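You operate a simulated robot arm through the tools that you are given. There is no shell and no other tool. Be economical: measure what you need, move in short steps, check, and stop when the job is done.

Carry out the task below with a simulated robot arm. There is one attempt and no reset: what you move stays moved.

TASK
Put the blower and the strainer in the blue tub.

It is judged by the outcome, as a careful person would: the job done as asked, and still so three seconds after it is handed in. It fails if anything else is knocked over, pushed out of place, dropped, spilled or broken.

THE ROBOT
A 7-joint arm with a two-finger parallel gripper, fixed in place. Base frame: the origin is at the foot of the arm, x ahead of it, y to its left, z up; the work surface is at about z = 0. Lengths are in m, angles in rad, forces in N, time in s.
With the tool pointing down near the work surface it reaches from about 0.24 to 0.62 m from the base axis. Its first joint turns from -1.152 to 1.152 rad. Payload 2.6 kg.
Tool frame: the origin (TCP) lies between the finger pads and is the grasp point; the fingertips stand 0.03 m ahead of it; z points along the fingers, y is the line along which they close. The gripper opens to 0.094 m. The fingers are 0.028 m wide and 0.01 m thick; the gripper's body (0.05 by 0.096 m) begins 0.055 m behind the TCP.
Orientation is that of the tool frame in the base frame, as a unit quaternion [w, x, y, z]. With the fingers straight down and closing along the base's y, the tool's x points along the base's -x, its y along +y and its z along -z.

THE INTERFACE
- The arm moves only by the tool play_rows. Its argument "series" is a list of rows, each a list of 3 entries, a list of its own where there are three numbers: the turn, a rotation vector about the tool's x, y, z in units of 8 degrees (1.0 is 8 degrees), then the shift along the tool's x, y, z in units of 20 mm (1.0 is 20 mm), then the closure, from 0 (fully open) to 1 (shut). In form: [[[wx, wy, wz], [dx, dy, dz], grip], ...]. A call has 1 to 20 rows; each row shifts and turns the commanded pose from where the row before left it, along the tool's axes as they then stand. A call with a number of a shift or a turn outside -1 to 1 is refused whole. A row lasts 0.2 s, in which the tool goes at most 0.05 m and 0.15 rad; a call with a longer step from one row to the next is refused whole, and so is a gripper value outside its range. A pose out of reach is approached as far as the arm can. The call stops where the force on the tool passes 40 N (or 10 N more than at its start, if that is more) or the arm is blocked; 0.2 s more then pass. The fingers move at their own pace (about 0.072 m/s each) and stop on an object; they squeeze with about 34 N. The grip force told is the motor's: it shows also when the fingers shut on nothing. Time passes only in rows, and 0.2 s behind the last, so rows that do not move let the fingers close. It gives the time, the measured TCP pose, the force on the tool (base axes), the opening and the grip force at its end, in the units of the frame above (readings bear some noise), and new pictures: "views" is both (left out), scene, wrist or none.
- Cameras (640 x 400 px; columns grow to the right, rows downward): "scene" is fixed at [0.0206, 0.4233, 0.566]; the picture's right is [-0.88, -0.48, 0.00], its down [-0.27, 0.50, -0.83] and it looks along [0.39, -0.73, -0.56] (base axes); focal length 336 px, centre (320, 200). "wrist" rides on the gripper at [-0.037, 0, -0.058] in the tool frame; the picture's right is [0.00, -1.00, 0.00], its down [0.97, 0.00, -0.24] and it looks along [0.24, 0.00, 0.97] (tool axes); focal length 218 px, centre (320, 200).
- probe_pixels(camera, pixels): for up to 12 pixels [column, row] of the newest picture of that camera ("zoom" is the newest enlarged one), the place [x, y, z] in the base frame of the surface seen there, good to about 0.002 m. No time passes.
- enlarge(camera, box): a new picture of the part [left, top, right, bottom] of that camera's present view, enlarged. No time passes.
- hand_in(): hands the job in; it is judged then, once.

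Work in short steps. Measure before you move; look again where a grasp or a placing could have gone wrong, and mend it. You have 60 turns and 120 pictures in all, the two below and enlarged ones among them. Open the gripper and draw the arm clear of the work before you hand the job in, unless the task says otherwise; then end with one line.

The tools are called after "Call:" by a JSON object that holds its "method" and its "body". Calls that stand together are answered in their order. play_rows: Moves the arm, as the interface text tells. Its arguments: {"type":"object","properties":{"series":{"type":"array","items":{"type":"array"}},"views":{"type":"string","enum":["both","scene","wrist","none"]}},"required":["series"]} The other tools are called the same way: probe_pixels (camera, pixels) gives the place of the surface under pixels of a picture; enlarge (camera, box) takes an enlarged picture of a part of a camera's view; hand_in () hands the job in.

At the start:

```text
time: 0.0
tcp_pos: [0.2869, -0.067, 0.3326]
orientation: [0.0, 0.001, 1.0, 0.0]
force: [-0.6, 0.3, 0.1]
width: 0.094
gripper_force: 0.0
```

scene: 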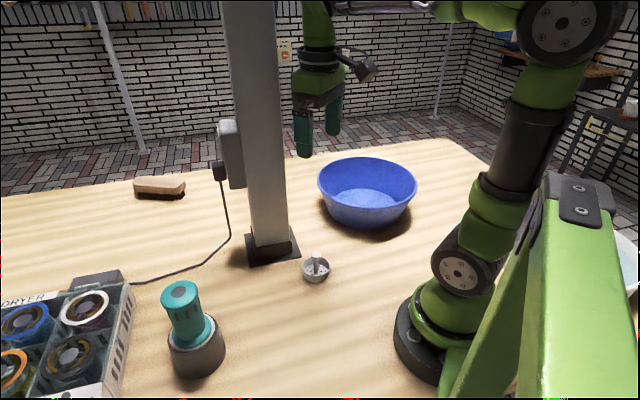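
wrist: 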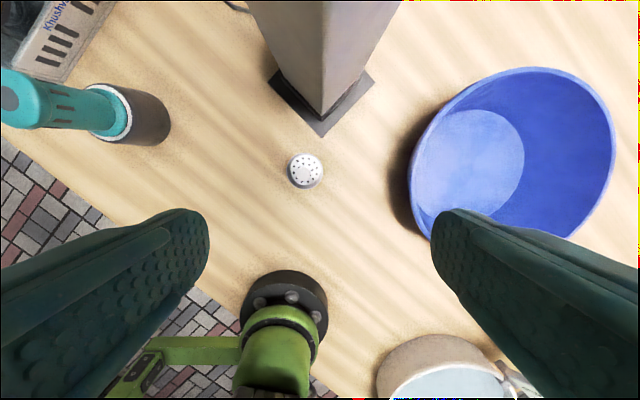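

The scene picture shows the teal tool near (190,325), the small strainer at (316,268) and the tub at (367,190). I enlarge and probe them.

Call:
{"method": "enlarge", "body": {"camera": "scene", "box": [0, 230, 272, 400]}}

Call:
{"method": "enlarge", "body": {"camera": "scene", "box": [230, 150, 430, 300]}}

Call:
{"method": "probe_pixels", "body": {"camera": "scene", "pixels": [[180, 290], [165, 300], [203, 300], [190, 320], [197, 360], [172, 345], [224, 345], [316, 256], [316, 270], [303, 268], [329, 268], [200, 335]]}}

Call:
{"method": "probe_pixels", "body": {"camera": "scene", "pixels": [[365, 200], [319, 185], [416, 185], [367, 158], [365, 207], [270, 255], [270, 130], [110, 280], [130, 285], [225, 150], [185, 260], [100, 310]]}}

Call:
{"method": "probe_pixels", "body": {"camera": "wrist", "pixels": [[20, 98], [60, 100], [100, 112], [110, 112], [150, 118], [170, 125], [125, 83], [135, 144], [305, 170], [288, 170], [322, 170], [322, 110]]}}

```text
2.35 times, centred on (136, 315) of scene
```

zoom: 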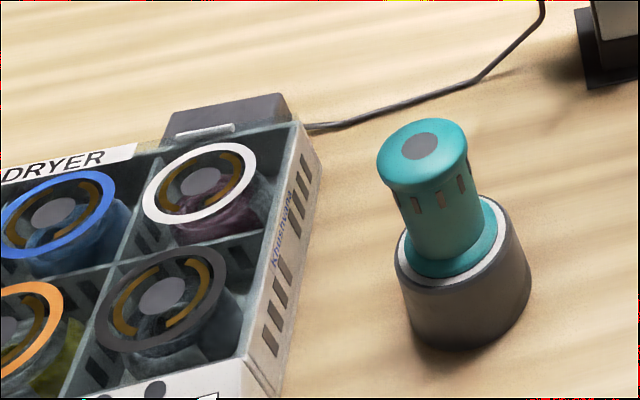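

```text
2.67 times, centred on (330, 225) of scene
```

zoom: 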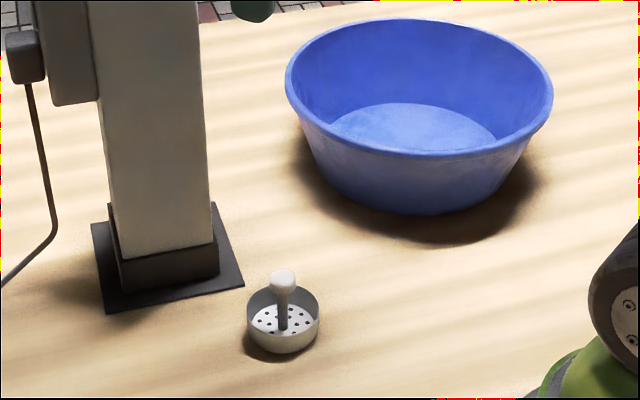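

```text
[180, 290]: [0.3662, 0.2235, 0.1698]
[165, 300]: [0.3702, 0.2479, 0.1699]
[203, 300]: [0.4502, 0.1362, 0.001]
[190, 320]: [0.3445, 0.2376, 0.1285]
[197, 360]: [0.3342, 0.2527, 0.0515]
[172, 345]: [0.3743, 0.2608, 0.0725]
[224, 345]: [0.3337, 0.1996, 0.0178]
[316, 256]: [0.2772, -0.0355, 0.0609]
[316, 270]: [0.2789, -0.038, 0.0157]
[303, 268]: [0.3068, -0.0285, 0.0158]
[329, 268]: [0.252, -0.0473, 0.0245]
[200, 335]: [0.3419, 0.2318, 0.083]
```

```text
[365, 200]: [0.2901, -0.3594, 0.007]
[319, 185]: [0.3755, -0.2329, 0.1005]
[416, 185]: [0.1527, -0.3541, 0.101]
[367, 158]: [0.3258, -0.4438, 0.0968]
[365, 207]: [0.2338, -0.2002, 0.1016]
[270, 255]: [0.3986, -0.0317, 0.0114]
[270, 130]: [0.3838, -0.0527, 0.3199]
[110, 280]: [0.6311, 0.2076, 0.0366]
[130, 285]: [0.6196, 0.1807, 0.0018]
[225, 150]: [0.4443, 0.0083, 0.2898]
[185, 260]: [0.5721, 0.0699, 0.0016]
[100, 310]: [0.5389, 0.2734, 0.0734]
```

```text
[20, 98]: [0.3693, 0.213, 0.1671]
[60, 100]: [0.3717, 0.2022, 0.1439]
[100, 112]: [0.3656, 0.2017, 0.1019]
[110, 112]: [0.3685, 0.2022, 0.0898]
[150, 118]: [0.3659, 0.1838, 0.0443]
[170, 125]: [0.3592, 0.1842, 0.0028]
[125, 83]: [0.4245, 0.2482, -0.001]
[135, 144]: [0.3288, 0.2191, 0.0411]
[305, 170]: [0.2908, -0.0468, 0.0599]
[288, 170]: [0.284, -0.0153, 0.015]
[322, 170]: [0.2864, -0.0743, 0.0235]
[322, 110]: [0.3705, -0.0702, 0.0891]
```

The blower is about 0.17 m tall and the tub centre is about (0.28,-0.32). I probe finer detail on the blower's handle, the strainer and the tub floor.

Call:
{"method": "probe_pixels", "body": {"camera": "scene", "pixels": [[164, 290], [197, 288], [180, 281], [176, 303], [174, 315], [188, 315], [200, 315], [183, 335], [205, 328], [177, 310], [190, 340], [172, 362]]}}

Call:
{"method": "probe_pixels", "body": {"camera": "wrist", "pixels": [[524, 150], [485, 110], [440, 175], [480, 200], [410, 150], [560, 68], [614, 150], [570, 240], [430, 238], [480, 150], [310, 155], [310, 186]]}}

Call:
{"method": "enlarge", "body": {"camera": "wrist", "box": [0, 40, 200, 165]}}

```text
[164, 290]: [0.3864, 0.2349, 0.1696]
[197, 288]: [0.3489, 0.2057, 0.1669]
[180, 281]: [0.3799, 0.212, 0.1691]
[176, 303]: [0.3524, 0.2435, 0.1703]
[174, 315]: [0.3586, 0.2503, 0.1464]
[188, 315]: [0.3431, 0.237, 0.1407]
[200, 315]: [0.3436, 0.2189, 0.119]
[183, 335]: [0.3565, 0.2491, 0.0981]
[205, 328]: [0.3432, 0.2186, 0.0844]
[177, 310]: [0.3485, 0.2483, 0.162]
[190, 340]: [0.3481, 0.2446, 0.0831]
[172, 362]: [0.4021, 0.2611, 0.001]
```

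```text
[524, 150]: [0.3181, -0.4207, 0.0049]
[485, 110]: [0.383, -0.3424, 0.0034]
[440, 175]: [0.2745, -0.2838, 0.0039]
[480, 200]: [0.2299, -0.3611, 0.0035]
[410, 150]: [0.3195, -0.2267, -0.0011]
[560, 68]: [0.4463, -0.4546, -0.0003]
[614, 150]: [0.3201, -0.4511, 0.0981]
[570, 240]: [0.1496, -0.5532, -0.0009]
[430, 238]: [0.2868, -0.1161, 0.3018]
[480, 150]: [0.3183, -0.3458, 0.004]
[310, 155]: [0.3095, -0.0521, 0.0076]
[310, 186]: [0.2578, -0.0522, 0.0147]
```

```text
3.20 times, centred on (100, 102) of wrist
```

zoom: 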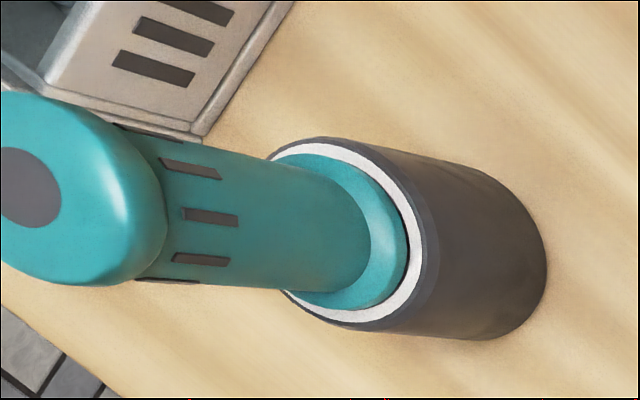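

Strainer centre is near (0.282,-0.043), knob top z≈0.06. I move above it to z≈0.13 and look.

Call:
{"method": "play_rows", "body": {"series": [[[0, 0, 0], [0.25, 0.6, 1], 0], [[0, 0, 0], [0, 0.6, 1], 0], [[0, 0, 0], [0, 0, 1], 0], [[0, 0, 0], [0, 0, 1], 0], [[0, 0, 0], [0, 0, 1], 0], [[0, 0, 0], [0, 0, 1], 0], [[0, 0, 0], [0, 0, 1], 0], [[0, 0, 0], [0, 0, 1], 0], [[0, 0, 0], [0, 0, 1], 0], [[0, 0, 0], [0, 0, 1], 0], [[0, 0, 0], [0, 0, 0], 0]]}}

```text
time: 2.4
tcp_pos: [0.2829, -0.0443, 0.1339]
orientation: [0.001, 0.0, 1.0, 0.0]
force: [-0.2, 0.0, -0.6]
width: 0.0943
gripper_force: 0.0
```

scene: 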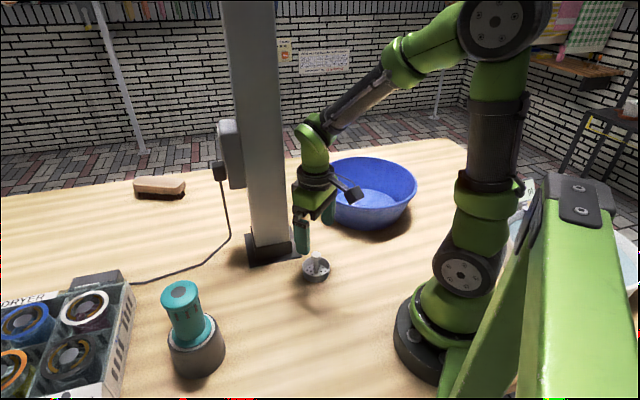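
wrist: 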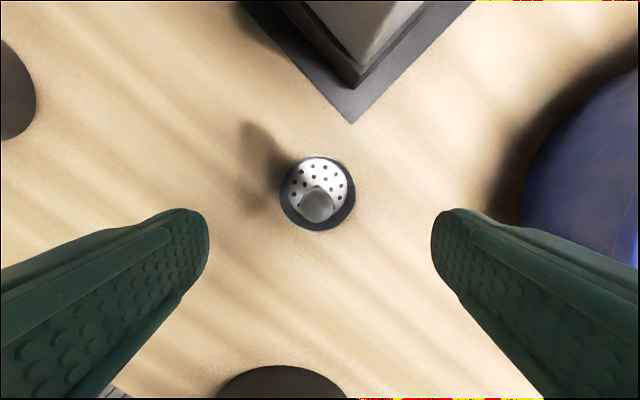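

Call:
{"method": "probe_pixels", "body": {"camera": "wrist", "pixels": [[317, 206], [303, 207], [331, 207], [317, 194], [317, 218], [279, 195], [355, 195], [317, 231], [317, 157]]}}

```text
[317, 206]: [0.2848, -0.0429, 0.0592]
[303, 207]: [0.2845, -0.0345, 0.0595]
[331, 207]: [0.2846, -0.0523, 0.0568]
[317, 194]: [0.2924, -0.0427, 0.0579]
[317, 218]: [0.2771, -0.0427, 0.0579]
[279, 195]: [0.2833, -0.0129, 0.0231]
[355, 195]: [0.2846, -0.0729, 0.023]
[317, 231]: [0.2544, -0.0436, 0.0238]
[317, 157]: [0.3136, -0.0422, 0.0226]
```

Knob centre is (0.2846,-0.043), rim z≈0.024. I descend to TCP z≈0.058 so the tips stay above the cup rim, then close.

Call:
{"method": "play_rows", "body": {"series": [[[0, 0, 0], [-0.1, 0.06, 1], 0], [[0, 0, 0], [0, 0, 1], 0], [[0, 0, 0], [0, 0, 1], 0], [[0, 0, 0], [0, 0, 0.75], 0], [[0, 0, 0], [0, 0, 0], 0], [[0, 0, 0], [0, 0, 0], 1], [[0, 0, 0], [0, 0, 0], 1], [[0, 0, 0], [0, 0, 0], 1], [[0, 0, 0], [0, 0, 0], 1]]}}

```text
time: 4.4
tcp_pos: [0.2854, -0.0427, 0.0581]
orientation: [-0.001, 0.0, 1.0, 0.0]
force: [0.0, 0.4, 0.3]
width: 0.0202
gripper_force: 33.4
```

scene: 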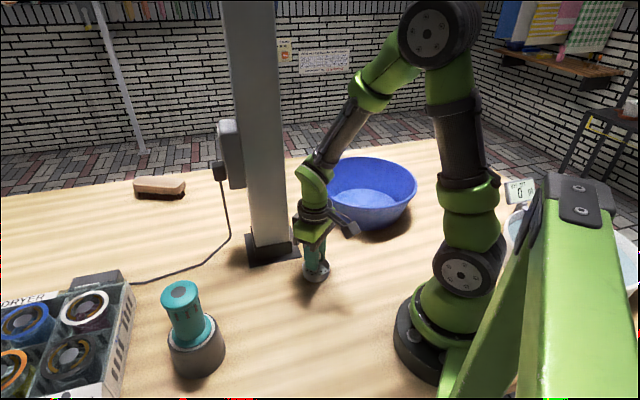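
wrist: 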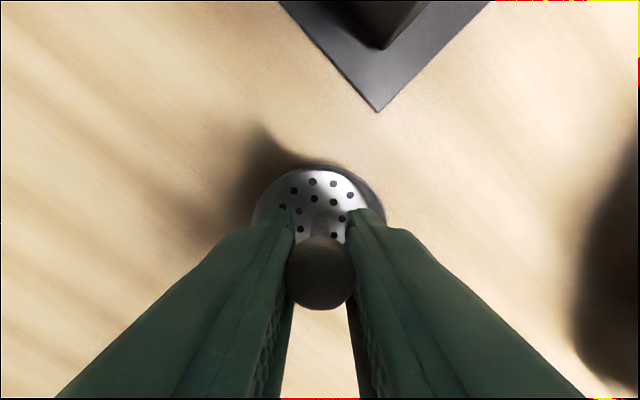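

Knob is gripped (width 0.020). I lift to z≈0.2 and carry to above (0.24,-0.30).

Call:
{"method": "play_rows", "body": {"series": [[[0, 0, 0], [0, 0, -0.5], 1], [[0, 0, 0], [0, 0, -1], 1], [[0, 0, 0], [0, 0, -1], 1], [[0, 0, 0], [0, 0, -1], 1], [[0, 0, 0], [0, 0, -1], 1], [[0, 0, 0], [0, 0, -1], 1], [[0, 0, 0], [0, 0, -1], 1], [[0, 0, 0], [0, 0, -0.6], 1]]}}

Call:
{"method": "play_rows", "body": {"series": [[[0, 0, 0], [0.175, -0.99, 0], 1], [[0, 0, 0], [0.175, -0.99, 0], 1], [[0, 0, 0], [0.175, -0.99, 0], 1], [[0, 0, 0], [0.175, -0.99, 0], 1], [[0, 0, 0], [0.175, -0.99, 0], 1], [[0, 0, 0], [0.175, -0.99, 0], 1], [[0, 0, 0], [0.175, -0.99, 0], 1], [[0, 0, 0], [0.175, -0.99, 0], 1], [[0, 0, 0], [0.175, -0.99, 0], 1], [[0, 0, 0], [0.175, -0.99, 0], 1], [[0, 0, 0], [0.175, -0.99, 0], 1], [[0, 0, 0], [0.175, -0.99, 0], 1], [[0, 0, 0], [0.175, -0.99, 0], 1], [[0, 0, 0], [0, 0, 0], 1]]}}

```text
time: 6.2
tcp_pos: [0.2844, -0.0426, 0.2004]
orientation: [0.001, 0.0, 1.0, 0.0]
force: [-0.2, -0.3, -0.2]
width: 0.0001
gripper_force: 33.4
```

scene: 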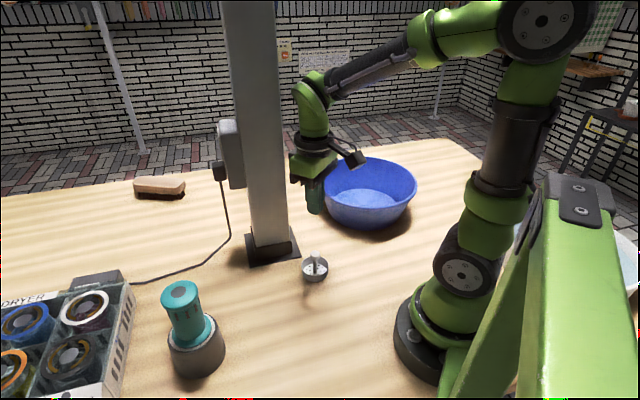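
wrist: 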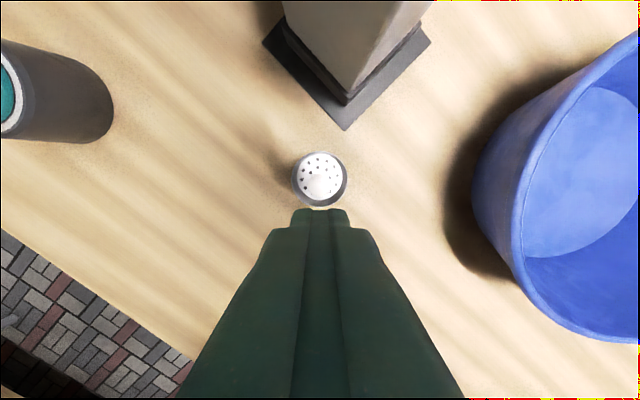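

```text
time: 9.2
tcp_pos: [0.2388, -0.3009, 0.2016]
orientation: [0.0, 0.0, 1.0, 0.0]
force: [0.1, 0.0, -1.0]
width: 0.0001
gripper_force: 33.3
```

scene: 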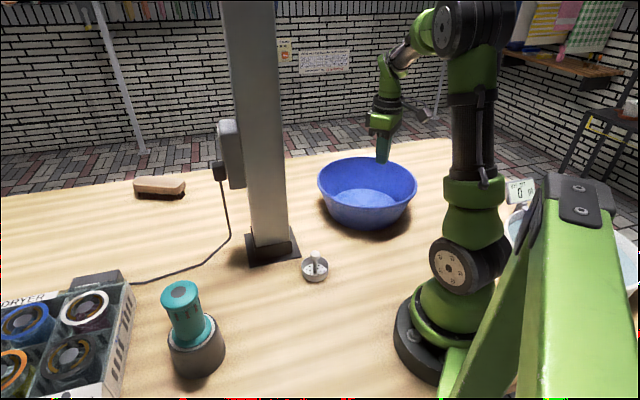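
wrist: 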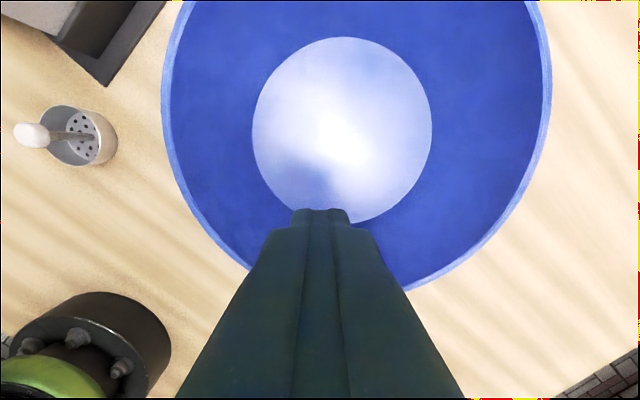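

The knob slipped out, and the strainer still stands at scene (315,268). I measure it and the tub floor from this view, planning a grip around the outside of the cup.

Call:
{"method": "enlarge", "body": {"camera": "scene", "box": [275, 240, 355, 290]}}

Call:
{"method": "probe_pixels", "body": {"camera": "wrist", "pixels": [[254, 130], [431, 130], [342, 38], [355, 222], [163, 100], [550, 100], [80, 135], [30, 135]]}}

```text
8.00 times, centred on (315, 265) of scene
```

zoom: 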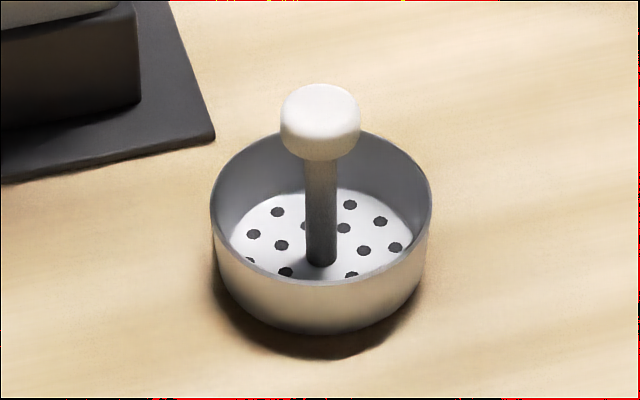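

```text
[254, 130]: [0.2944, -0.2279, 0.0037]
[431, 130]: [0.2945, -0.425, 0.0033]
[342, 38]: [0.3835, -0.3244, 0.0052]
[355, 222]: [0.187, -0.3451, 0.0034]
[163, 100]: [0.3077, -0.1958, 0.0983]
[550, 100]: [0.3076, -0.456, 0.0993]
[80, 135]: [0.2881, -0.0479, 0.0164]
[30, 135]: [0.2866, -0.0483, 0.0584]
```

Call:
{"method": "probe_pixels", "body": {"camera": "zoom", "pixels": [[212, 215], [430, 215], [320, 283], [320, 132], [320, 95], [320, 155], [285, 130], [355, 130], [320, 310], [320, 328], [225, 270], [418, 270]]}}

```text
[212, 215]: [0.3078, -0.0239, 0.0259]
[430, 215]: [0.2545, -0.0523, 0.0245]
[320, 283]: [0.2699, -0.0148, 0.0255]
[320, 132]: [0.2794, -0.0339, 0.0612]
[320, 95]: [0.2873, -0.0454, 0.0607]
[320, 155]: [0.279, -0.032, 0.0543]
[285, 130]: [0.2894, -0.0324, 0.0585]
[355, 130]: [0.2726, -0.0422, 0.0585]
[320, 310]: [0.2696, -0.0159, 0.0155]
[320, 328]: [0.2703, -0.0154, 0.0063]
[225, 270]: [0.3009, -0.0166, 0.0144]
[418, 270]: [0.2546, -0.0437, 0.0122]
```

Cup centre is ≈(0.283,-0.041) with vertical walls of 0.061 diameter. I go back above it, open, and look.

Call:
{"method": "play_rows", "body": {"series": [[[0, 0, 0], [-0.17, 1, 0], 0.5], [[0, 0, 0], [-0.17, 1, 0], 0.5], [[0, 0, 0], [-0.17, 1, 0], 0], [[0, 0, 0], [-0.17, 1, 0], 0], [[0, 0, 0], [-0.17, 1, 0], 0], [[0, 0, 0], [-0.17, 1, 0], 0], [[0, 0, 0], [-0.17, 1, 0], 0], [[0, 0, 0], [-0.17, 1, 0], 0], [[0, 0, 0], [-0.17, 1, 0], 0], [[0, 0, 0], [-0.17, 1, 0], 0], [[0, 0, 0], [-0.17, 1, 0], 0], [[0, 0, 0], [-0.17, 1, 0], 0], [[0, 0, 0], [-0.17, 1, 0], 0], [[0, 0, 0], [0, 0, 1], 0], [[0, 0, 0], [0, 0, 1], 0], [[0, 0, 0], [0, 0, 1], 0], [[0, 0, 0], [0, 0, 0.5], 0], [[0, 0, 0], [0, 0, 0], 0]], "views": "wrist"}}

```text
time: 13.0
tcp_pos: [0.2831, -0.0404, 0.1298]
orientation: [0.0, 0.001, 1.0, -0.001]
force: [0.1, 0.4, 0.5]
width: 0.0941
gripper_force: 0.1
```

wrist: 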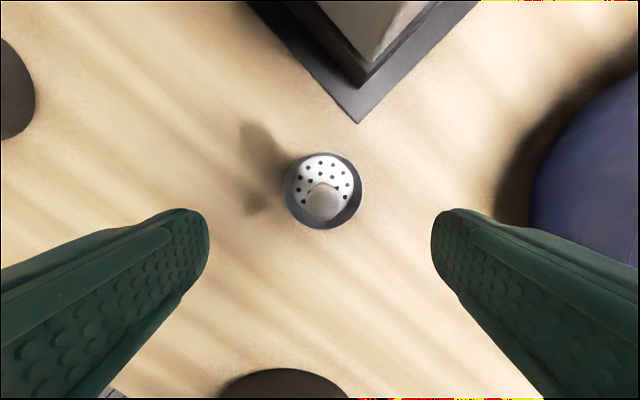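

Call:
{"method": "probe_pixels", "body": {"camera": "wrist", "pixels": [[323, 204], [284, 192], [362, 192], [323, 154], [323, 229]]}}

```text
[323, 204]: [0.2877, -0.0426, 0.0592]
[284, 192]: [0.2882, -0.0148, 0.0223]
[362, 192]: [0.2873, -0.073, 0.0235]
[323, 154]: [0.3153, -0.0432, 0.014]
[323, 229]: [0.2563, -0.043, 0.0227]
```

Cup centre refined to (0.286,-0.0435). I descend around it to z≈0.036 and close.

Call:
{"method": "play_rows", "body": {"series": [[[0, 0, 0], [-0.15, -0.15, 0.7], 0], [[0, 0, 0], [0, 0, 1], 0], [[0, 0, 0], [0, 0, 1], 0], [[0, 0, 0], [0, 0, 1], 0], [[0, 0, 0], [0, 0, 1], 0], [[0, 0, 0], [0, 0, 0], 0], [[0, 0, 0], [0, 0, 0], 1], [[0, 0, 0], [0, 0, 0], 1], [[0, 0, 0], [0, 0, 0], 1], [[0, 0, 0], [0, 0, 0], 1]], "views": "wrist"}}

Call:
{"method": "play_rows", "body": {"series": [[[0, 0, 0], [0, 0, -0.25], 1], [[0, 0, 0], [0, 0, -0.5], 1], [[0, 0, 0], [0, 0, -0.5], 1], [[0, 0, 0], [0, 0, 0], 1]]}}

```text
time: 15.2
tcp_pos: [0.2842, -0.0427, 0.0367]
orientation: [0.0, 0.0, 1.0, 0.0]
force: [0.2, 0.0, -0.5]
width: 0.0591
gripper_force: 34.5
```

wrist: 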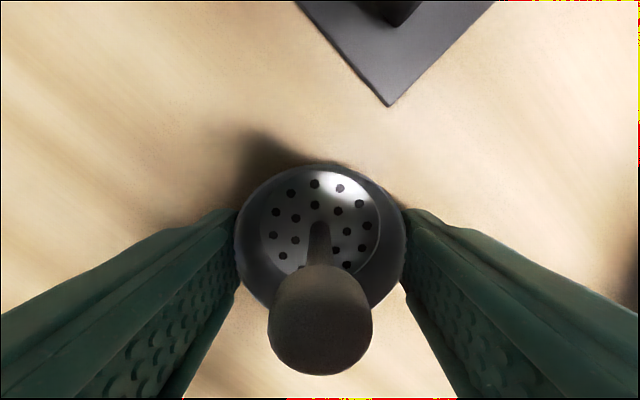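

```text
time: 16.2
tcp_pos: [0.2861, -0.0426, 0.0608]
orientation: [0.0, 0.0, 1.0, -0.001]
force: [0.4, -0.3, -0.6]
width: 0.0593
gripper_force: 34.0
```

scene: 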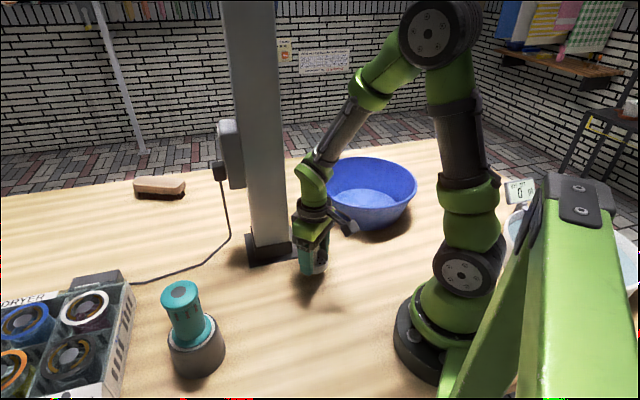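
wrist: 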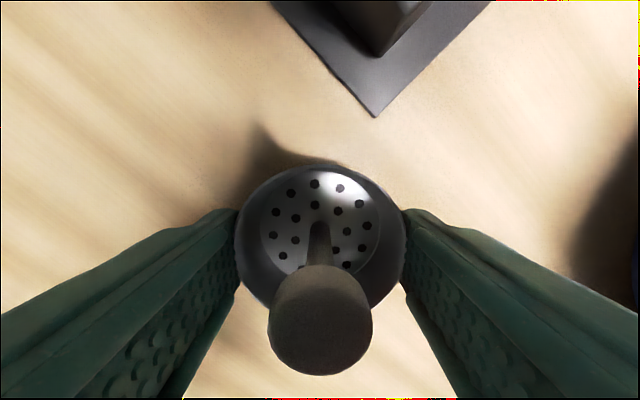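

The strainer rises with the gripper now. I lift to z≈0.19 and carry it over the tub.

Call:
{"method": "play_rows", "body": {"series": [[[0, 0, 0], [0, 0, -0.5], 1], [[0, 0, 0], [0, 0, -1], 1], [[0, 0, 0], [0, 0, -1], 1], [[0, 0, 0], [0, 0, -1], 1], [[0, 0, 0], [0, 0, -1], 1], [[0, 0, 0], [0, 0, -1], 1], [[0, 0, 0], [0, 0, -1], 1], [[0, 0, 0], [0, 0, 0], 1]], "views": "wrist"}}

Call:
{"method": "play_rows", "body": {"series": [[[0, 0, 0], [0.08, -0.5, 0], 1], [[0, 0, 0], [0.175, -0.95, 0], 1], [[0, 0, 0], [0.175, -0.95, 0], 1], [[0, 0, 0], [0.175, -0.95, 0], 1], [[0, 0, 0], [0.175, -0.95, 0], 1], [[0, 0, 0], [0.175, -0.95, 0], 1], [[0, 0, 0], [0.175, -0.95, 0], 1], [[0, 0, 0], [0.175, -0.95, 0], 1], [[0, 0, 0], [0.175, -0.95, 0], 1], [[0, 0, 0], [0.175, -0.95, 0], 1], [[0, 0, 0], [0.175, -0.95, 0], 1], [[0, 0, 0], [0.175, -0.95, 0], 1], [[0, 0, 0], [0.175, -0.95, 0], 1], [[0, 0, 0], [0.175, -0.95, 0], 1], [[0, 0, 0], [0, 0, 0], 1]]}}

```text
time: 18.0
tcp_pos: [0.287, -0.0453, 0.1917]
orientation: [0.0, 0.0, 1.0, -0.001]
force: [0.7, -0.3, 0.5]
width: 0.0593
gripper_force: 33.9
```

wrist: 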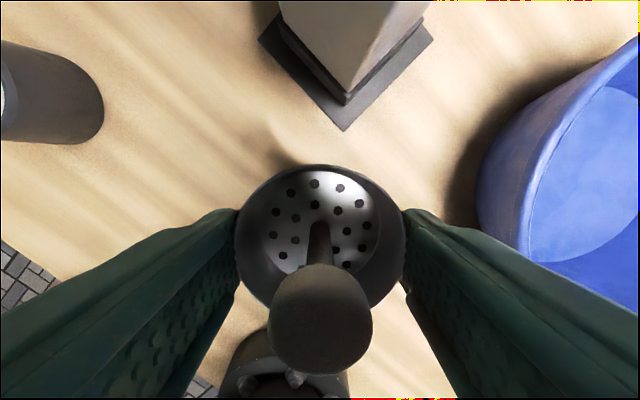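

```text
time: 21.2
tcp_pos: [0.2393, -0.3014, 0.1905]
orientation: [0.0, 0.0, 1.0, 0.0]
force: [-0.2, 0.2, -0.7]
width: 0.0593
gripper_force: 33.5
```

scene: 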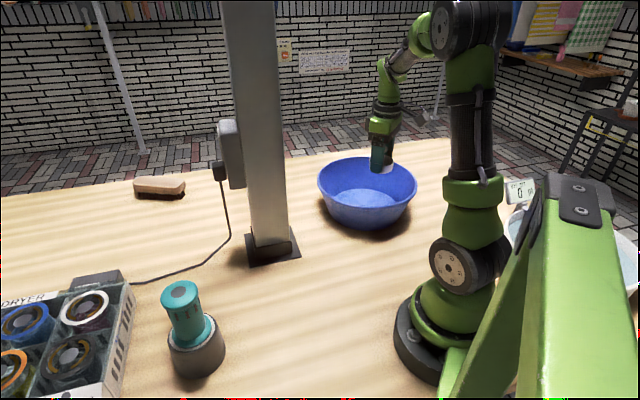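
wrist: 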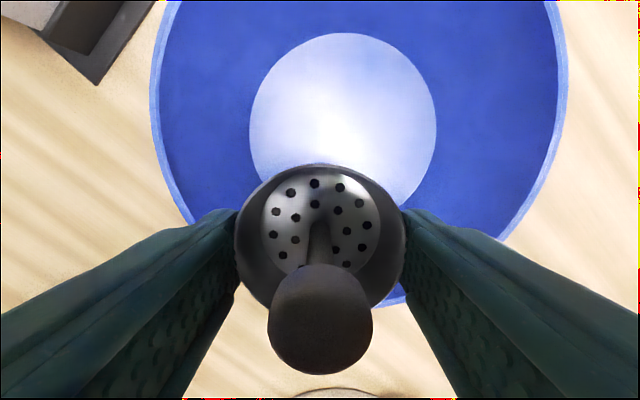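

Still held, over the tub at (0.239,-0.301). I lower to z≈0.041 and open partway.

Call:
{"method": "play_rows", "body": {"series": [[[0, 0, 0], [0, 0, 1], 1], [[0, 0, 0], [0, 0, 1], 1], [[0, 0, 0], [0, 0, 1], 1], [[0, 0, 0], [0, 0, 1], 1], [[0, 0, 0], [0, 0, 1], 1], [[0, 0, 0], [0, 0, 1], 1], [[0, 0, 0], [0, 0, 0.8], 1], [[0, 0, 0], [0, 0, 0.4], 1], [[0, 0, 0], [0, 0, 0.25], 1], [[0, 0, 0], [0, 0, 0], 1]]}}

```text
time: 23.4
tcp_pos: [0.2399, -0.2999, 0.0418]
orientation: [0.0, -0.001, 1.0, 0.0]
force: [0.0, 0.1, -1.0]
width: 0.0592
gripper_force: 33.9
```

scene: 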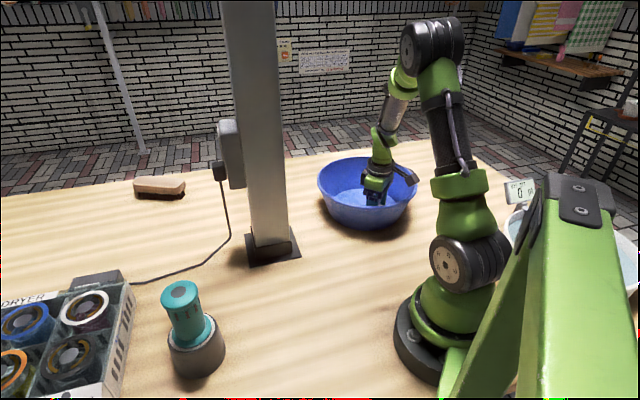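
wrist: 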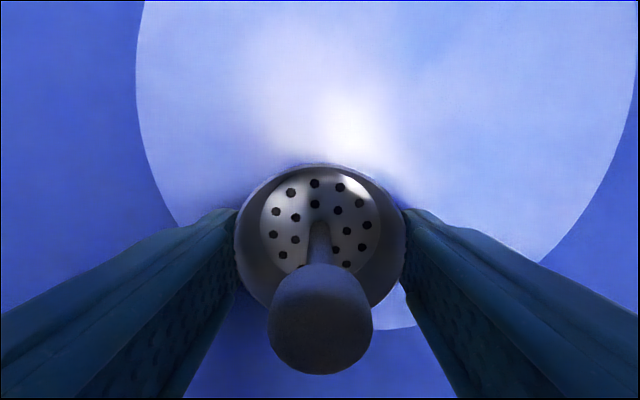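

Call:
{"method": "play_rows", "body": {"series": [[[0, 0, 0], [0, 0, 0.05], 0.8], [[0, 0, 0], [0, 0, 0], 0.15], [[0, 0, 0], [0, 0, 0], 0.15], [[0, 0, 0], [0, 0, 0], 0.15], [[0, 0, 0], [0, 0, -0.5], 0.15], [[0, 0, 0], [0, 0, -1], 0.15], [[0, 0, 0], [0, 0, -1], 0.15], [[0, 0, 0], [0, 0, -1], 0.15], [[0, 0, 0], [0, 0, -1], 0.15], [[0, 0, 0], [0, 0, -1], 0.15], [[0, 0, 0], [0, 0, -1], 0.15], [[0, 0, 0], [0, 0, -1], 0.15], [[0, 0, 0], [0, 0, -1], 0.15], [[0, 0, 0], [0, 0, -1], 0], [[0, 0, 0], [0, 0, -1], 0], [[0, 0, 0], [0, 0, -0.5], 0], [[0, 0, 0], [0, 0, 0], 0]]}}

```text
time: 27.0
tcp_pos: [0.2389, -0.3015, 0.2598]
orientation: [0.0, 0.001, 1.0, 0.0]
force: [0.7, -0.3, 0.5]
width: 0.094
gripper_force: 0.0
```

scene: 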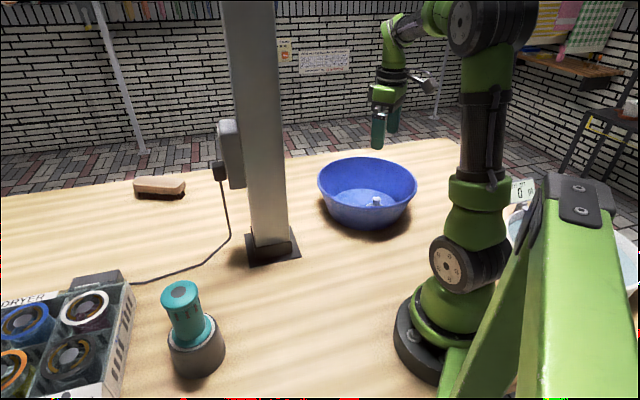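
wrist: 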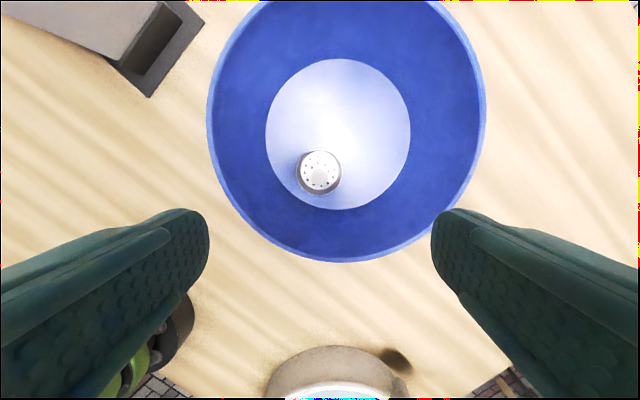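

The strainer stands in the tub at wrist (320,172). Now I travel to above the blower, keeping x low past the pillar.

Call:
{"method": "play_rows", "body": {"series": [[[0, 0, 0], [-0.1, 1, 0], 0], [[0, 0, 0], [-0.1, 1, 0], 0], [[0, 0, 0], [-0.1, 1, 0], 0], [[0, 0, 0], [-0.1, 1, 0], 0], [[0, 0, 0], [-0.1, 1, 0], 0], [[0, 0, 0], [-0.1, 1, 0], 0], [[0, 0, 0], [-0.1, 1, 0], 0], [[0, 0, 0], [-0.1, 1, 0], 0], [[0, 0, 0], [-0.1, 1, 0], 0], [[0, 0, 0], [-0.1, 1, 0], 0], [[0, 0, 0], [-0.1, 1, 0], 0], [[0, 0, 0], [-0.1, 1, 0], 0], [[0, 0, 0], [-0.1, 1, 0], 0], [[0, 0, 0], [-0.1, 1, 0], 0], [[0, 0, 0], [-0.1, 1, 0], 0], [[0, 0, 0], [-0.1, 1, 0], 0], [[0, 0, 0], [-0.1, 1, 0], 0], [[0, 0, 0], [-0.1, 1, 0], 0], [[0, 0, 0], [-0.1, 1, 0], 0]], "views": "none"}}

Call:
{"method": "play_rows", "body": {"series": [[[0, 0, 0], [-0.6, 1, 0], 0], [[0, 0, 0], [-0.6, 1, 0], 0], [[0, 0, 0], [-0.6, 1, 0], 0], [[0, 0, 0], [-0.6, 1, 0], 0], [[0, 0, 0], [-0.6, 1, 0], 0], [[0, 0, 0], [-0.6, 1, 0], 0], [[0, 0, 0], [-0.6, 0.35, 0], 0], [[0, 0, 0], [0, 0, 0], 0]]}}

```text
time: 31.0
tcp_pos: [0.2767, 0.0803, 0.2598]
orientation: [0.0, 0.0, 1.0, 0.0]
force: [0.1, 0.2, -0.4]
width: 0.0938
gripper_force: 0.0
```

```text
time: 32.8
tcp_pos: [0.3627, 0.2052, 0.2611]
orientation: [0.0, 0.0, 1.0, -0.001]
force: [0.8, -0.5, 0.1]
width: 0.094
gripper_force: 0.0
```

scene: 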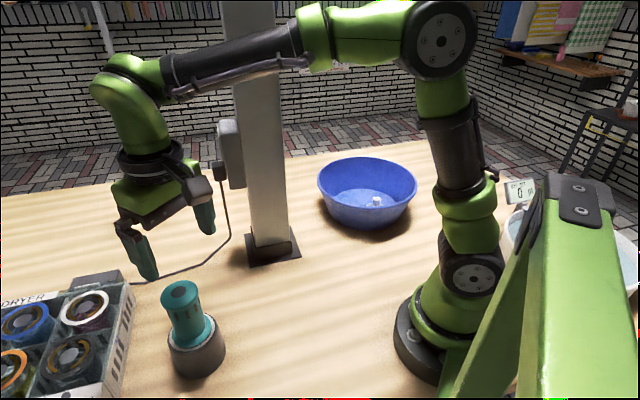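
wrist: 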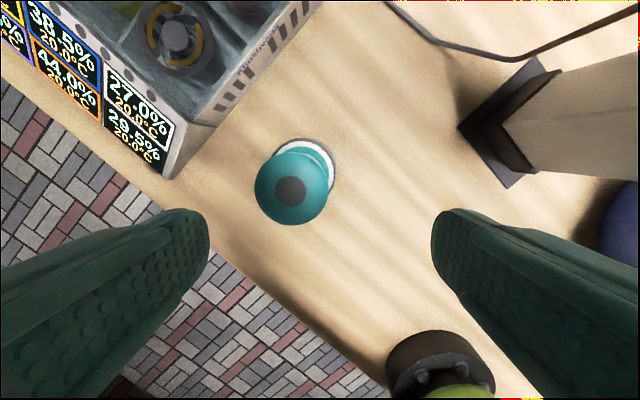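

The cap is at wrist (291,190). I probe its edges.

Call:
{"method": "probe_pixels", "body": {"camera": "wrist", "pixels": [[291, 190], [258, 187], [325, 190], [291, 157], [291, 222], [325, 155], [334, 165], [290, 148], [172, 180], [215, 124]]}}

```text
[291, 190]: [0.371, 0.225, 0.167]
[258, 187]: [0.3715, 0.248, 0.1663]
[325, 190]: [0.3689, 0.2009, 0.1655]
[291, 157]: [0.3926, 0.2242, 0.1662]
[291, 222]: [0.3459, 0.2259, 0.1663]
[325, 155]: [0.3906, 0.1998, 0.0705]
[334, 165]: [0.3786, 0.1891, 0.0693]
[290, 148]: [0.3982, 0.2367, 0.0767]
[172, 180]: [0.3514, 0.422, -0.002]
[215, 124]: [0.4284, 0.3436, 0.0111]
```

Cap centre (0.369,0.2245). I descend vertically to TCP z≈0.14, close, and then check before a tiny test lift.

Call:
{"method": "play_rows", "body": {"series": [[[0, 0, 0], [-0.3, 0.97, 0], 0], [[0, 0, 0], [0, 0, 1], 0], [[0, 0, 0], [0, 0, 1], 0], [[0, 0, 0], [0, 0, 1], 0], [[0, 0, 0], [0, 0, 1], 0], [[0, 0, 0], [0, 0, 1], 0], [[0, 0, 0], [0, 0, 1], 0], [[0, 0, 0], [0, 0, 0], 0]]}}

```text
time: 34.6
tcp_pos: [0.3676, 0.227, 0.1402]
orientation: [0.0, 0.001, 1.0, 0.001]
force: [0.4, 0.0, 0.4]
width: 0.094
gripper_force: 0.1
```

scene: 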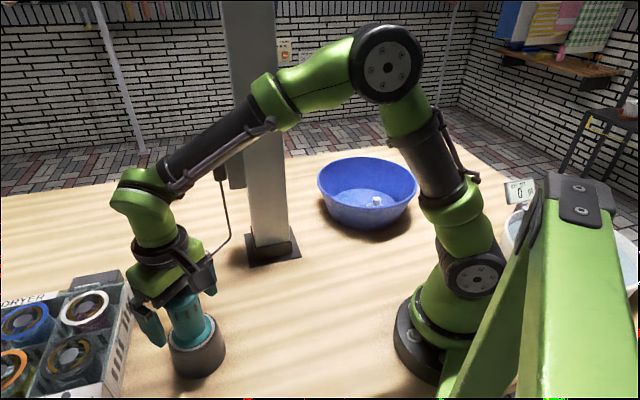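
wrist: 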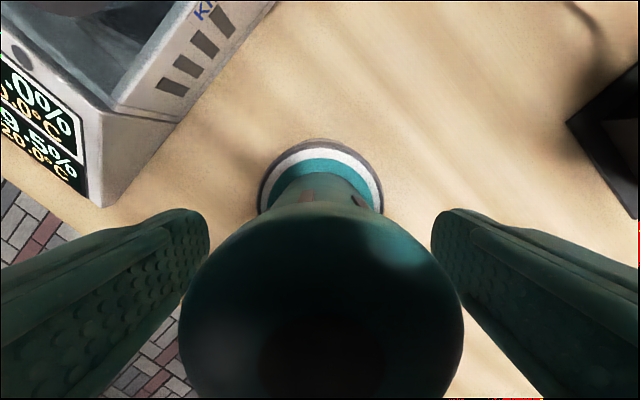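

Centred. I close and raise about 6 mm as a test.

Call:
{"method": "play_rows", "body": {"series": [[[0, 0, 0], [0, 0, 0], 1], [[0, 0, 0], [0, 0, 0], 1], [[0, 0, 0], [0, 0, 0], 1], [[0, 0, 0], [0, 0, 0], 1], [[0, 0, 0], [0, 0, 0], 1]], "views": "none"}}

Call:
{"method": "play_rows", "body": {"series": [[[0, 0, 0], [0, 0, -0.1], 1], [[0, 0, 0], [0, 0, -0.2], 1], [[0, 0, 0], [0, 0, 0], 1], [[0, 0, 0], [0, 0, 0], 1]]}}

```text
time: 35.8
tcp_pos: [0.367, 0.2269, 0.1408]
orientation: [0.0, 0.0, 1.0, 0.001]
force: [-0.2, -0.8, 0.4]
width: 0.0532
gripper_force: 34.0
```

```text
time: 36.8
tcp_pos: [0.367, 0.225, 0.1467]
orientation: [0.0, 0.001, 1.0, 0.0]
force: [-0.7, 0.1, -2.7]
width: 0.053
gripper_force: 34.4
```

scene: 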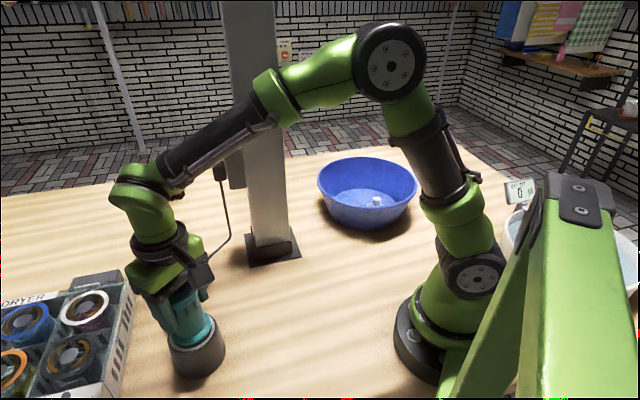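
wrist: 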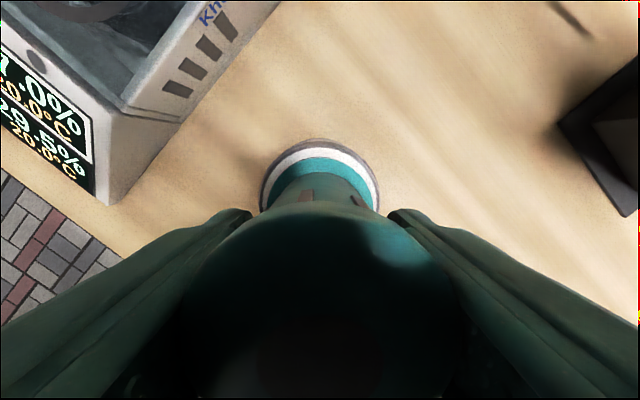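

Force −2.7 N suggests weight carried. I look closely at whether the grey base lifted too.

Call:
{"method": "enlarge", "body": {"camera": "scene", "box": [130, 280, 258, 400]}}

Call:
{"method": "probe_pixels", "body": {"camera": "wrist", "pixels": [[320, 152], [320, 142], [320, 165], [262, 195]]}}

```text
3.33 times, centred on (194, 340) of scene
```

zoom: 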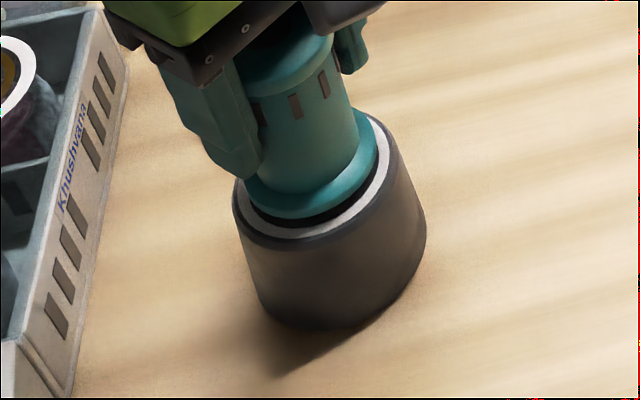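

```text
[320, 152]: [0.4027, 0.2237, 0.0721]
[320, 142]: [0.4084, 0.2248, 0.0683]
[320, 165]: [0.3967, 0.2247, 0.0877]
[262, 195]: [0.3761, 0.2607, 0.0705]
```

The teal blower lifts out of the grey stand (gap visible below its collar), so the stand must stay. I lift straight up slowly.

Call:
{"method": "play_rows", "body": {"series": [[[0, 0, 0], [0, 0, -0.4], 1], [[0, 0, 0], [0, 0, -0.4], 1], [[0, 0, 0], [0, 0, -0.4], 1], [[0, 0, 0], [0, 0, -0.4], 1], [[0, 0, 0], [0, 0, -0.4], 1], [[0, 0, 0], [0, 0, 0], 1]]}}

```text
time: 38.2
tcp_pos: [0.3682, 0.2259, 0.1862]
orientation: [0.0, 0.0, 1.0, 0.0]
force: [0.4, -0.4, -3.2]
width: 0.0536
gripper_force: 34.3
```

scene: 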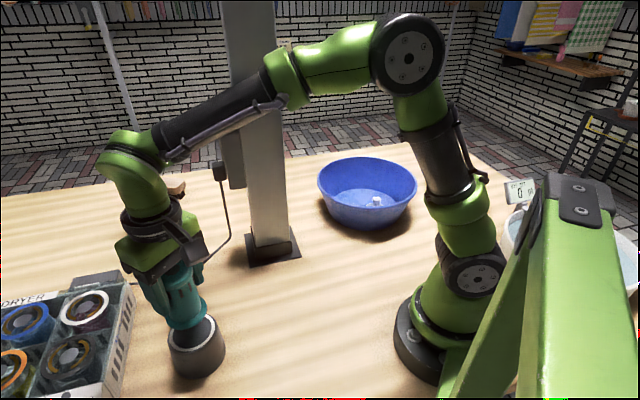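
wrist: 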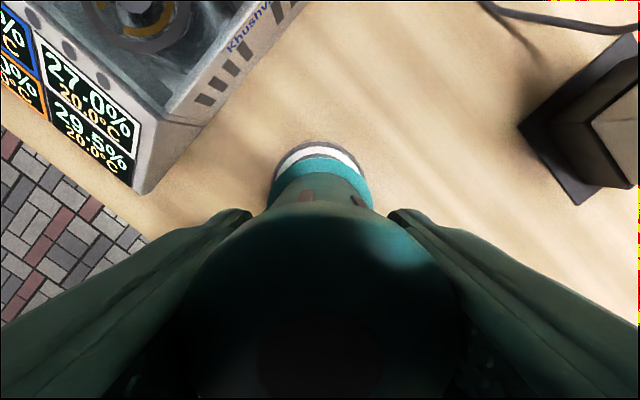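

Coming out cleanly; I continue up.

Call:
{"method": "play_rows", "body": {"series": [[[0, 0, 0], [0, 0, -0.5], 1], [[0, 0, 0], [0, 0, -0.5], 1], [[0, 0, 0], [0, 0, -0.5], 1], [[0, 0, 0], [0, 0, -0.5], 1], [[0, 0, 0], [0, 0, -0.5], 1], [[0, 0, 0], [0, 0, -0.5], 1], [[0, 0, 0], [0, 0, -0.5], 1], [[0, 0, 0], [0, 0, -0.5], 1], [[0, 0, 0], [0, 0, 0], 1]]}}

Call:
{"method": "enlarge", "body": {"camera": "scene", "box": [100, 200, 260, 400]}}

```text
time: 40.2
tcp_pos: [0.3685, 0.2262, 0.2662]
orientation: [0.0, -0.001, 1.0, 0.0]
force: [-0.2, 0.5, -2.5]
width: 0.0533
gripper_force: 34.1
```

scene: 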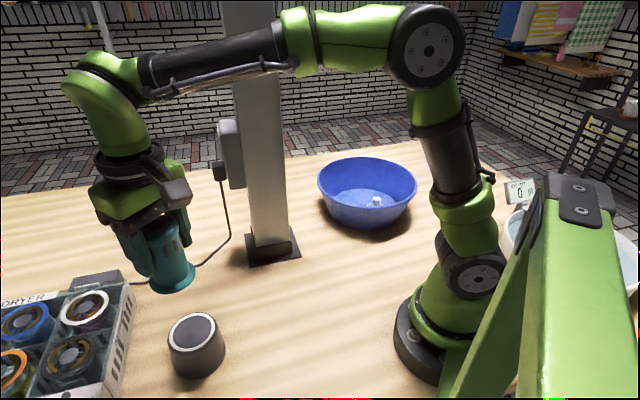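
wrist: 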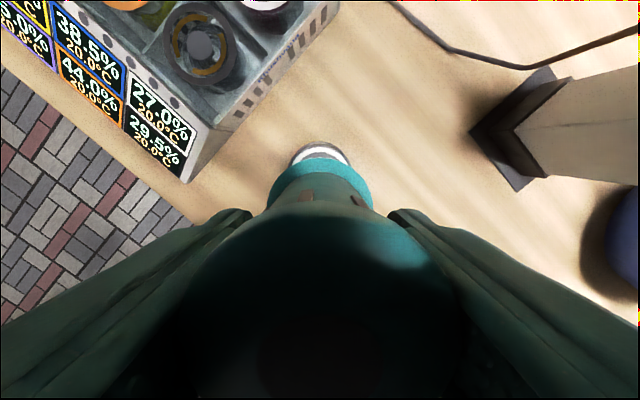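

```text
2.00 times, centred on (180, 300) of scene
```

zoom: 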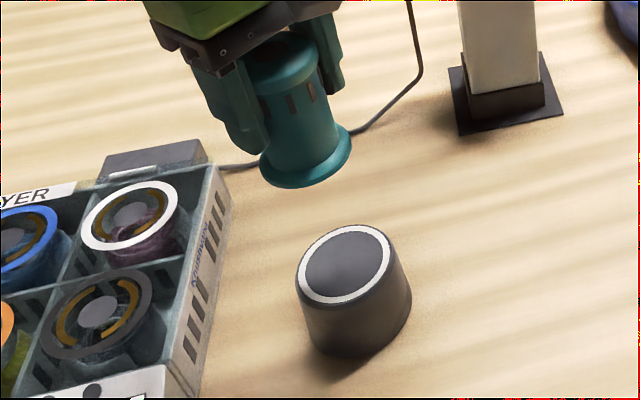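

The blower is a separate piece about 0.098 m tall (bottom ≈0.068 below TCP), and the grey puck stays put. I carry it past the pillar at x≈0.285 to the tub.

Call:
{"method": "play_rows", "body": {"series": [[[0, 0, 0], [0.2, -0.4, 0], 1], [[0, 0, 0], [0.45, -0.8, 0], 1], [[0, 0, 0], [0.45, -0.8, 0], 1], [[0, 0, 0], [0.45, -0.8, 0], 1], [[0, 0, 0], [0.45, -0.8, 0], 1], [[0, 0, 0], [0.45, -0.8, 0], 1], [[0, 0, 0], [0.45, -0.8, 0], 1], [[0, 0, 0], [0.45, -0.8, 0], 1], [[0, 0, 0], [0.45, -0.8, 0], 1], [[0, 0, 0], [0.4, -0.8, 0], 1], [[0, 0, 0], [0, -0.8, 0], 1], [[0, 0, 0], [0, -0.8, 0], 1], [[0, 0, 0], [0, -0.8, 0], 1], [[0, 0, 0], [0, -0.8, 0], 1], [[0, 0, 0], [0, -0.8, 0], 1], [[0, 0, 0], [0, -0.4, 0], 1]], "views": "both"}}

```text
time: 43.6
tcp_pos: [0.2835, -0.0153, 0.2668]
orientation: [0.0, 0.001, 1.0, -0.001]
force: [-0.8, 0.6, -2.2]
width: 0.0534
gripper_force: 33.9
```

scene: 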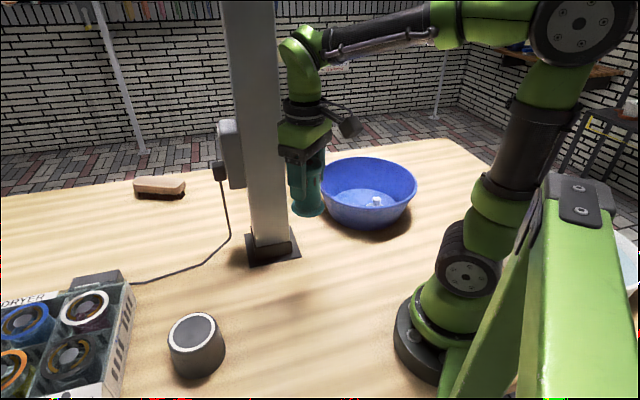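
wrist: 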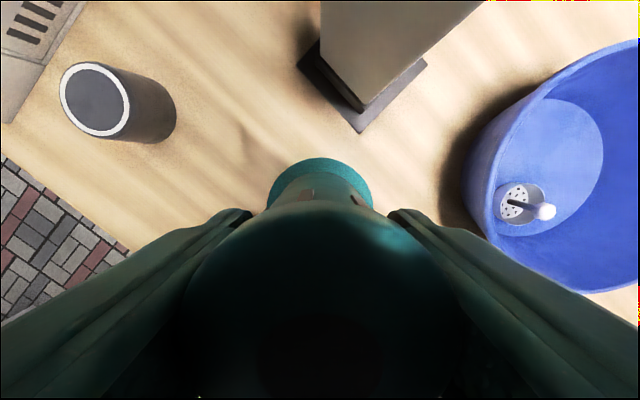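

Call:
{"method": "play_rows", "body": {"series": [[[0, 0, 0], [0, -0.5, 0], 1], [[0, 0, 0], [0, -0.9, 0], 1], [[0, 0, 0], [0, -0.9, 0], 1], [[0, 0, 0], [0, -0.9, 0], 1], [[0, 0, 0], [0, -0.9, 0], 1], [[0, 0, 0], [0, -0.9, 0], 1], [[0, 0, 0], [0, -0.9, 0], 1], [[0, 0, 0], [0, -0.9, 0], 1], [[0, 0, 0], [0, -0.9, 0], 1], [[0, 0, 0], [0, -0.9, 0], 1], [[0, 0, 0], [0, -0.9, 0], 1], [[0, 0, 0], [0, -0.9, 0], 1], [[0, 0, 0], [-0.25, -0.95, 0], 1], [[0, 0, 0], [-0.25, -0.95, 0], 1], [[0, 0, 0], [-0.25, -0.95, 0], 1], [[0, 0, 0], [-0.25, -0.95, 0], 1], [[0, 0, 0], [-0.25, -0.95, 0], 1], [[0, 0, 0], [-0.25, -0.95, 0], 1], [[0, 0, 0], [-0.2, -0.4, 0], 1], [[0, 0, 0], [0, 0, 0], 1]]}}

```text
time: 47.8
tcp_pos: [0.3174, -0.342, 0.2663]
orientation: [0.001, 0.0, 1.0, 0.0]
force: [0.3, -0.5, -3.0]
width: 0.0533
gripper_force: 33.5
```

scene: 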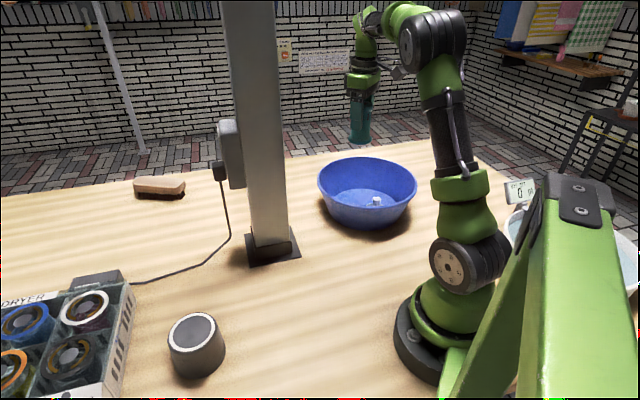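
wrist: 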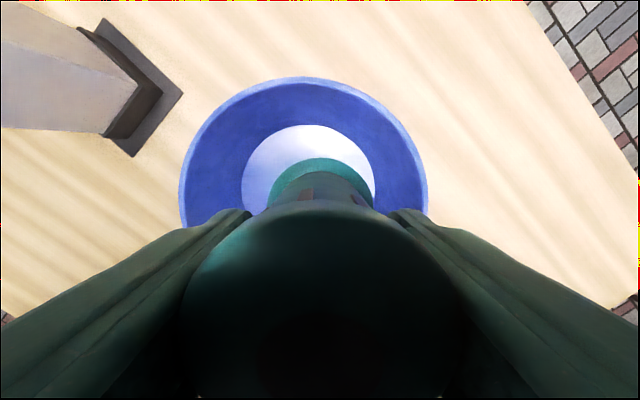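

Over the tub. I lower to z≈0.086 and check.

Call:
{"method": "play_rows", "body": {"series": [[[0, 0, 0], [0, 0, 0.8], 1], [[0, 0, 0], [0, 0, 0.8], 1], [[0, 0, 0], [0, 0, 0.8], 1], [[0, 0, 0], [0, 0, 0.8], 1], [[0, 0, 0], [0, 0, 0.8], 1], [[0, 0, 0], [0, 0, 0.8], 1], [[0, 0, 0], [0, 0, 0.8], 1], [[0, 0, 0], [0, 0, 0.8], 1], [[0, 0, 0], [0, 0, 0.8], 1], [[0, 0, 0], [0, 0, 0.8], 1], [[0, 0, 0], [0, 0, 0.6], 1], [[0, 0, 0], [0, 0, 0.4], 1], [[0, 0, 0], [0, 0, 0], 1]]}}

```text
time: 50.6
tcp_pos: [0.3168, -0.3442, 0.0864]
orientation: [0.0, -0.001, 1.0, 0.0]
force: [-0.2, 0.3, -2.9]
width: 0.0532
gripper_force: 34.1
```

scene: 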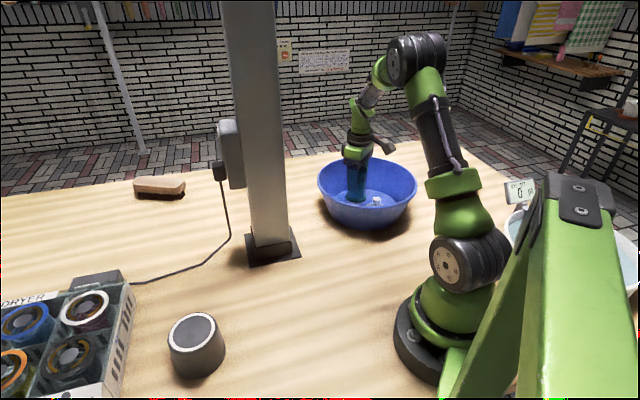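
wrist: 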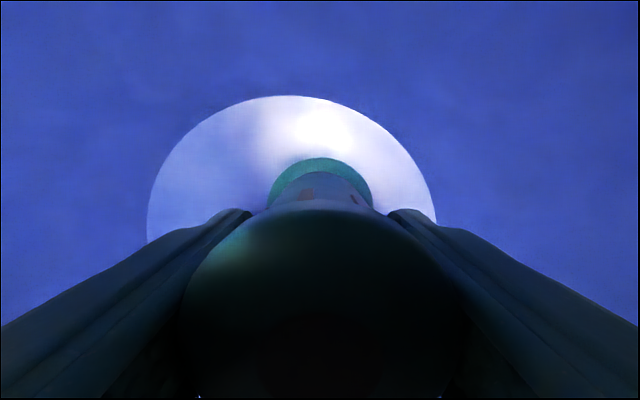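

Call:
{"method": "play_rows", "body": {"series": [[[0, 0, 0], [0, 0, 0.2], 1], [[0, 0, 0], [0, 0, 0.2], 1], [[0, 0, 0], [0, 0, 0.1], 1], [[0, 0, 0], [0, 0, 0], 1]], "views": "none"}}

Call:
{"method": "play_rows", "body": {"series": [[[0, 0, 0], [0, 0, 0.1], 1], [[0, 0, 0], [0, 0, 0], 1]], "views": "scene"}}

```text
time: 51.6
tcp_pos: [0.3179, -0.3431, 0.0774]
orientation: [0.0, 0.001, 1.0, 0.0]
force: [-0.6, 0.8, -2.6]
width: 0.0533
gripper_force: 34.0
```

```text
time: 52.2
tcp_pos: [0.3172, -0.344, 0.0755]
orientation: [0.0, 0.0, 1.0, 0.0]
force: [-0.3, 0.0, -2.4]
width: 0.0533
gripper_force: 34.3
```

scene: 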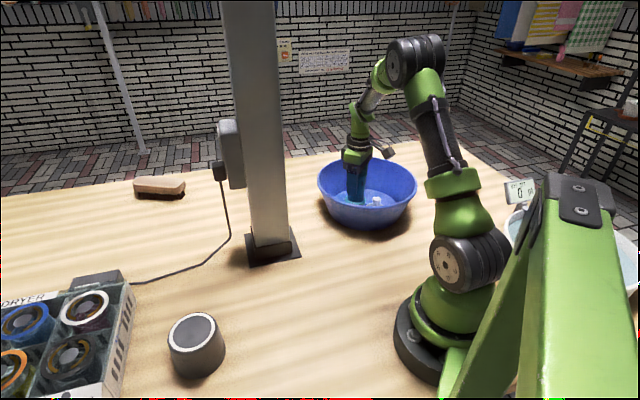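

Call:
{"method": "play_rows", "body": {"series": [[[0, 0, 0], [0, 0, 0.1], 1], [[0, 0, 0], [0, 0, 0], 1]], "views": "none"}}

Call:
{"method": "play_rows", "body": {"series": [[[0, 0, 0], [0, 0, 0.1], 1], [[0, 0, 0], [0, 0, 0], 1]], "views": "none"}}

```text
time: 52.8
tcp_pos: [0.3181, -0.3439, 0.0746]
orientation: [0.0, 0.0, 1.0, 0.0]
force: [-4.1, 4.2, 12.3]
width: 0.0532
gripper_force: 33.9
```

```text
time: 53.4
tcp_pos: [0.319, -0.3447, 0.0724]
orientation: [0.002, 0.001, 1.0, -0.003]
force: [-3.9, 8.1, 32.5]
width: 0.0533
gripper_force: 34.3
```

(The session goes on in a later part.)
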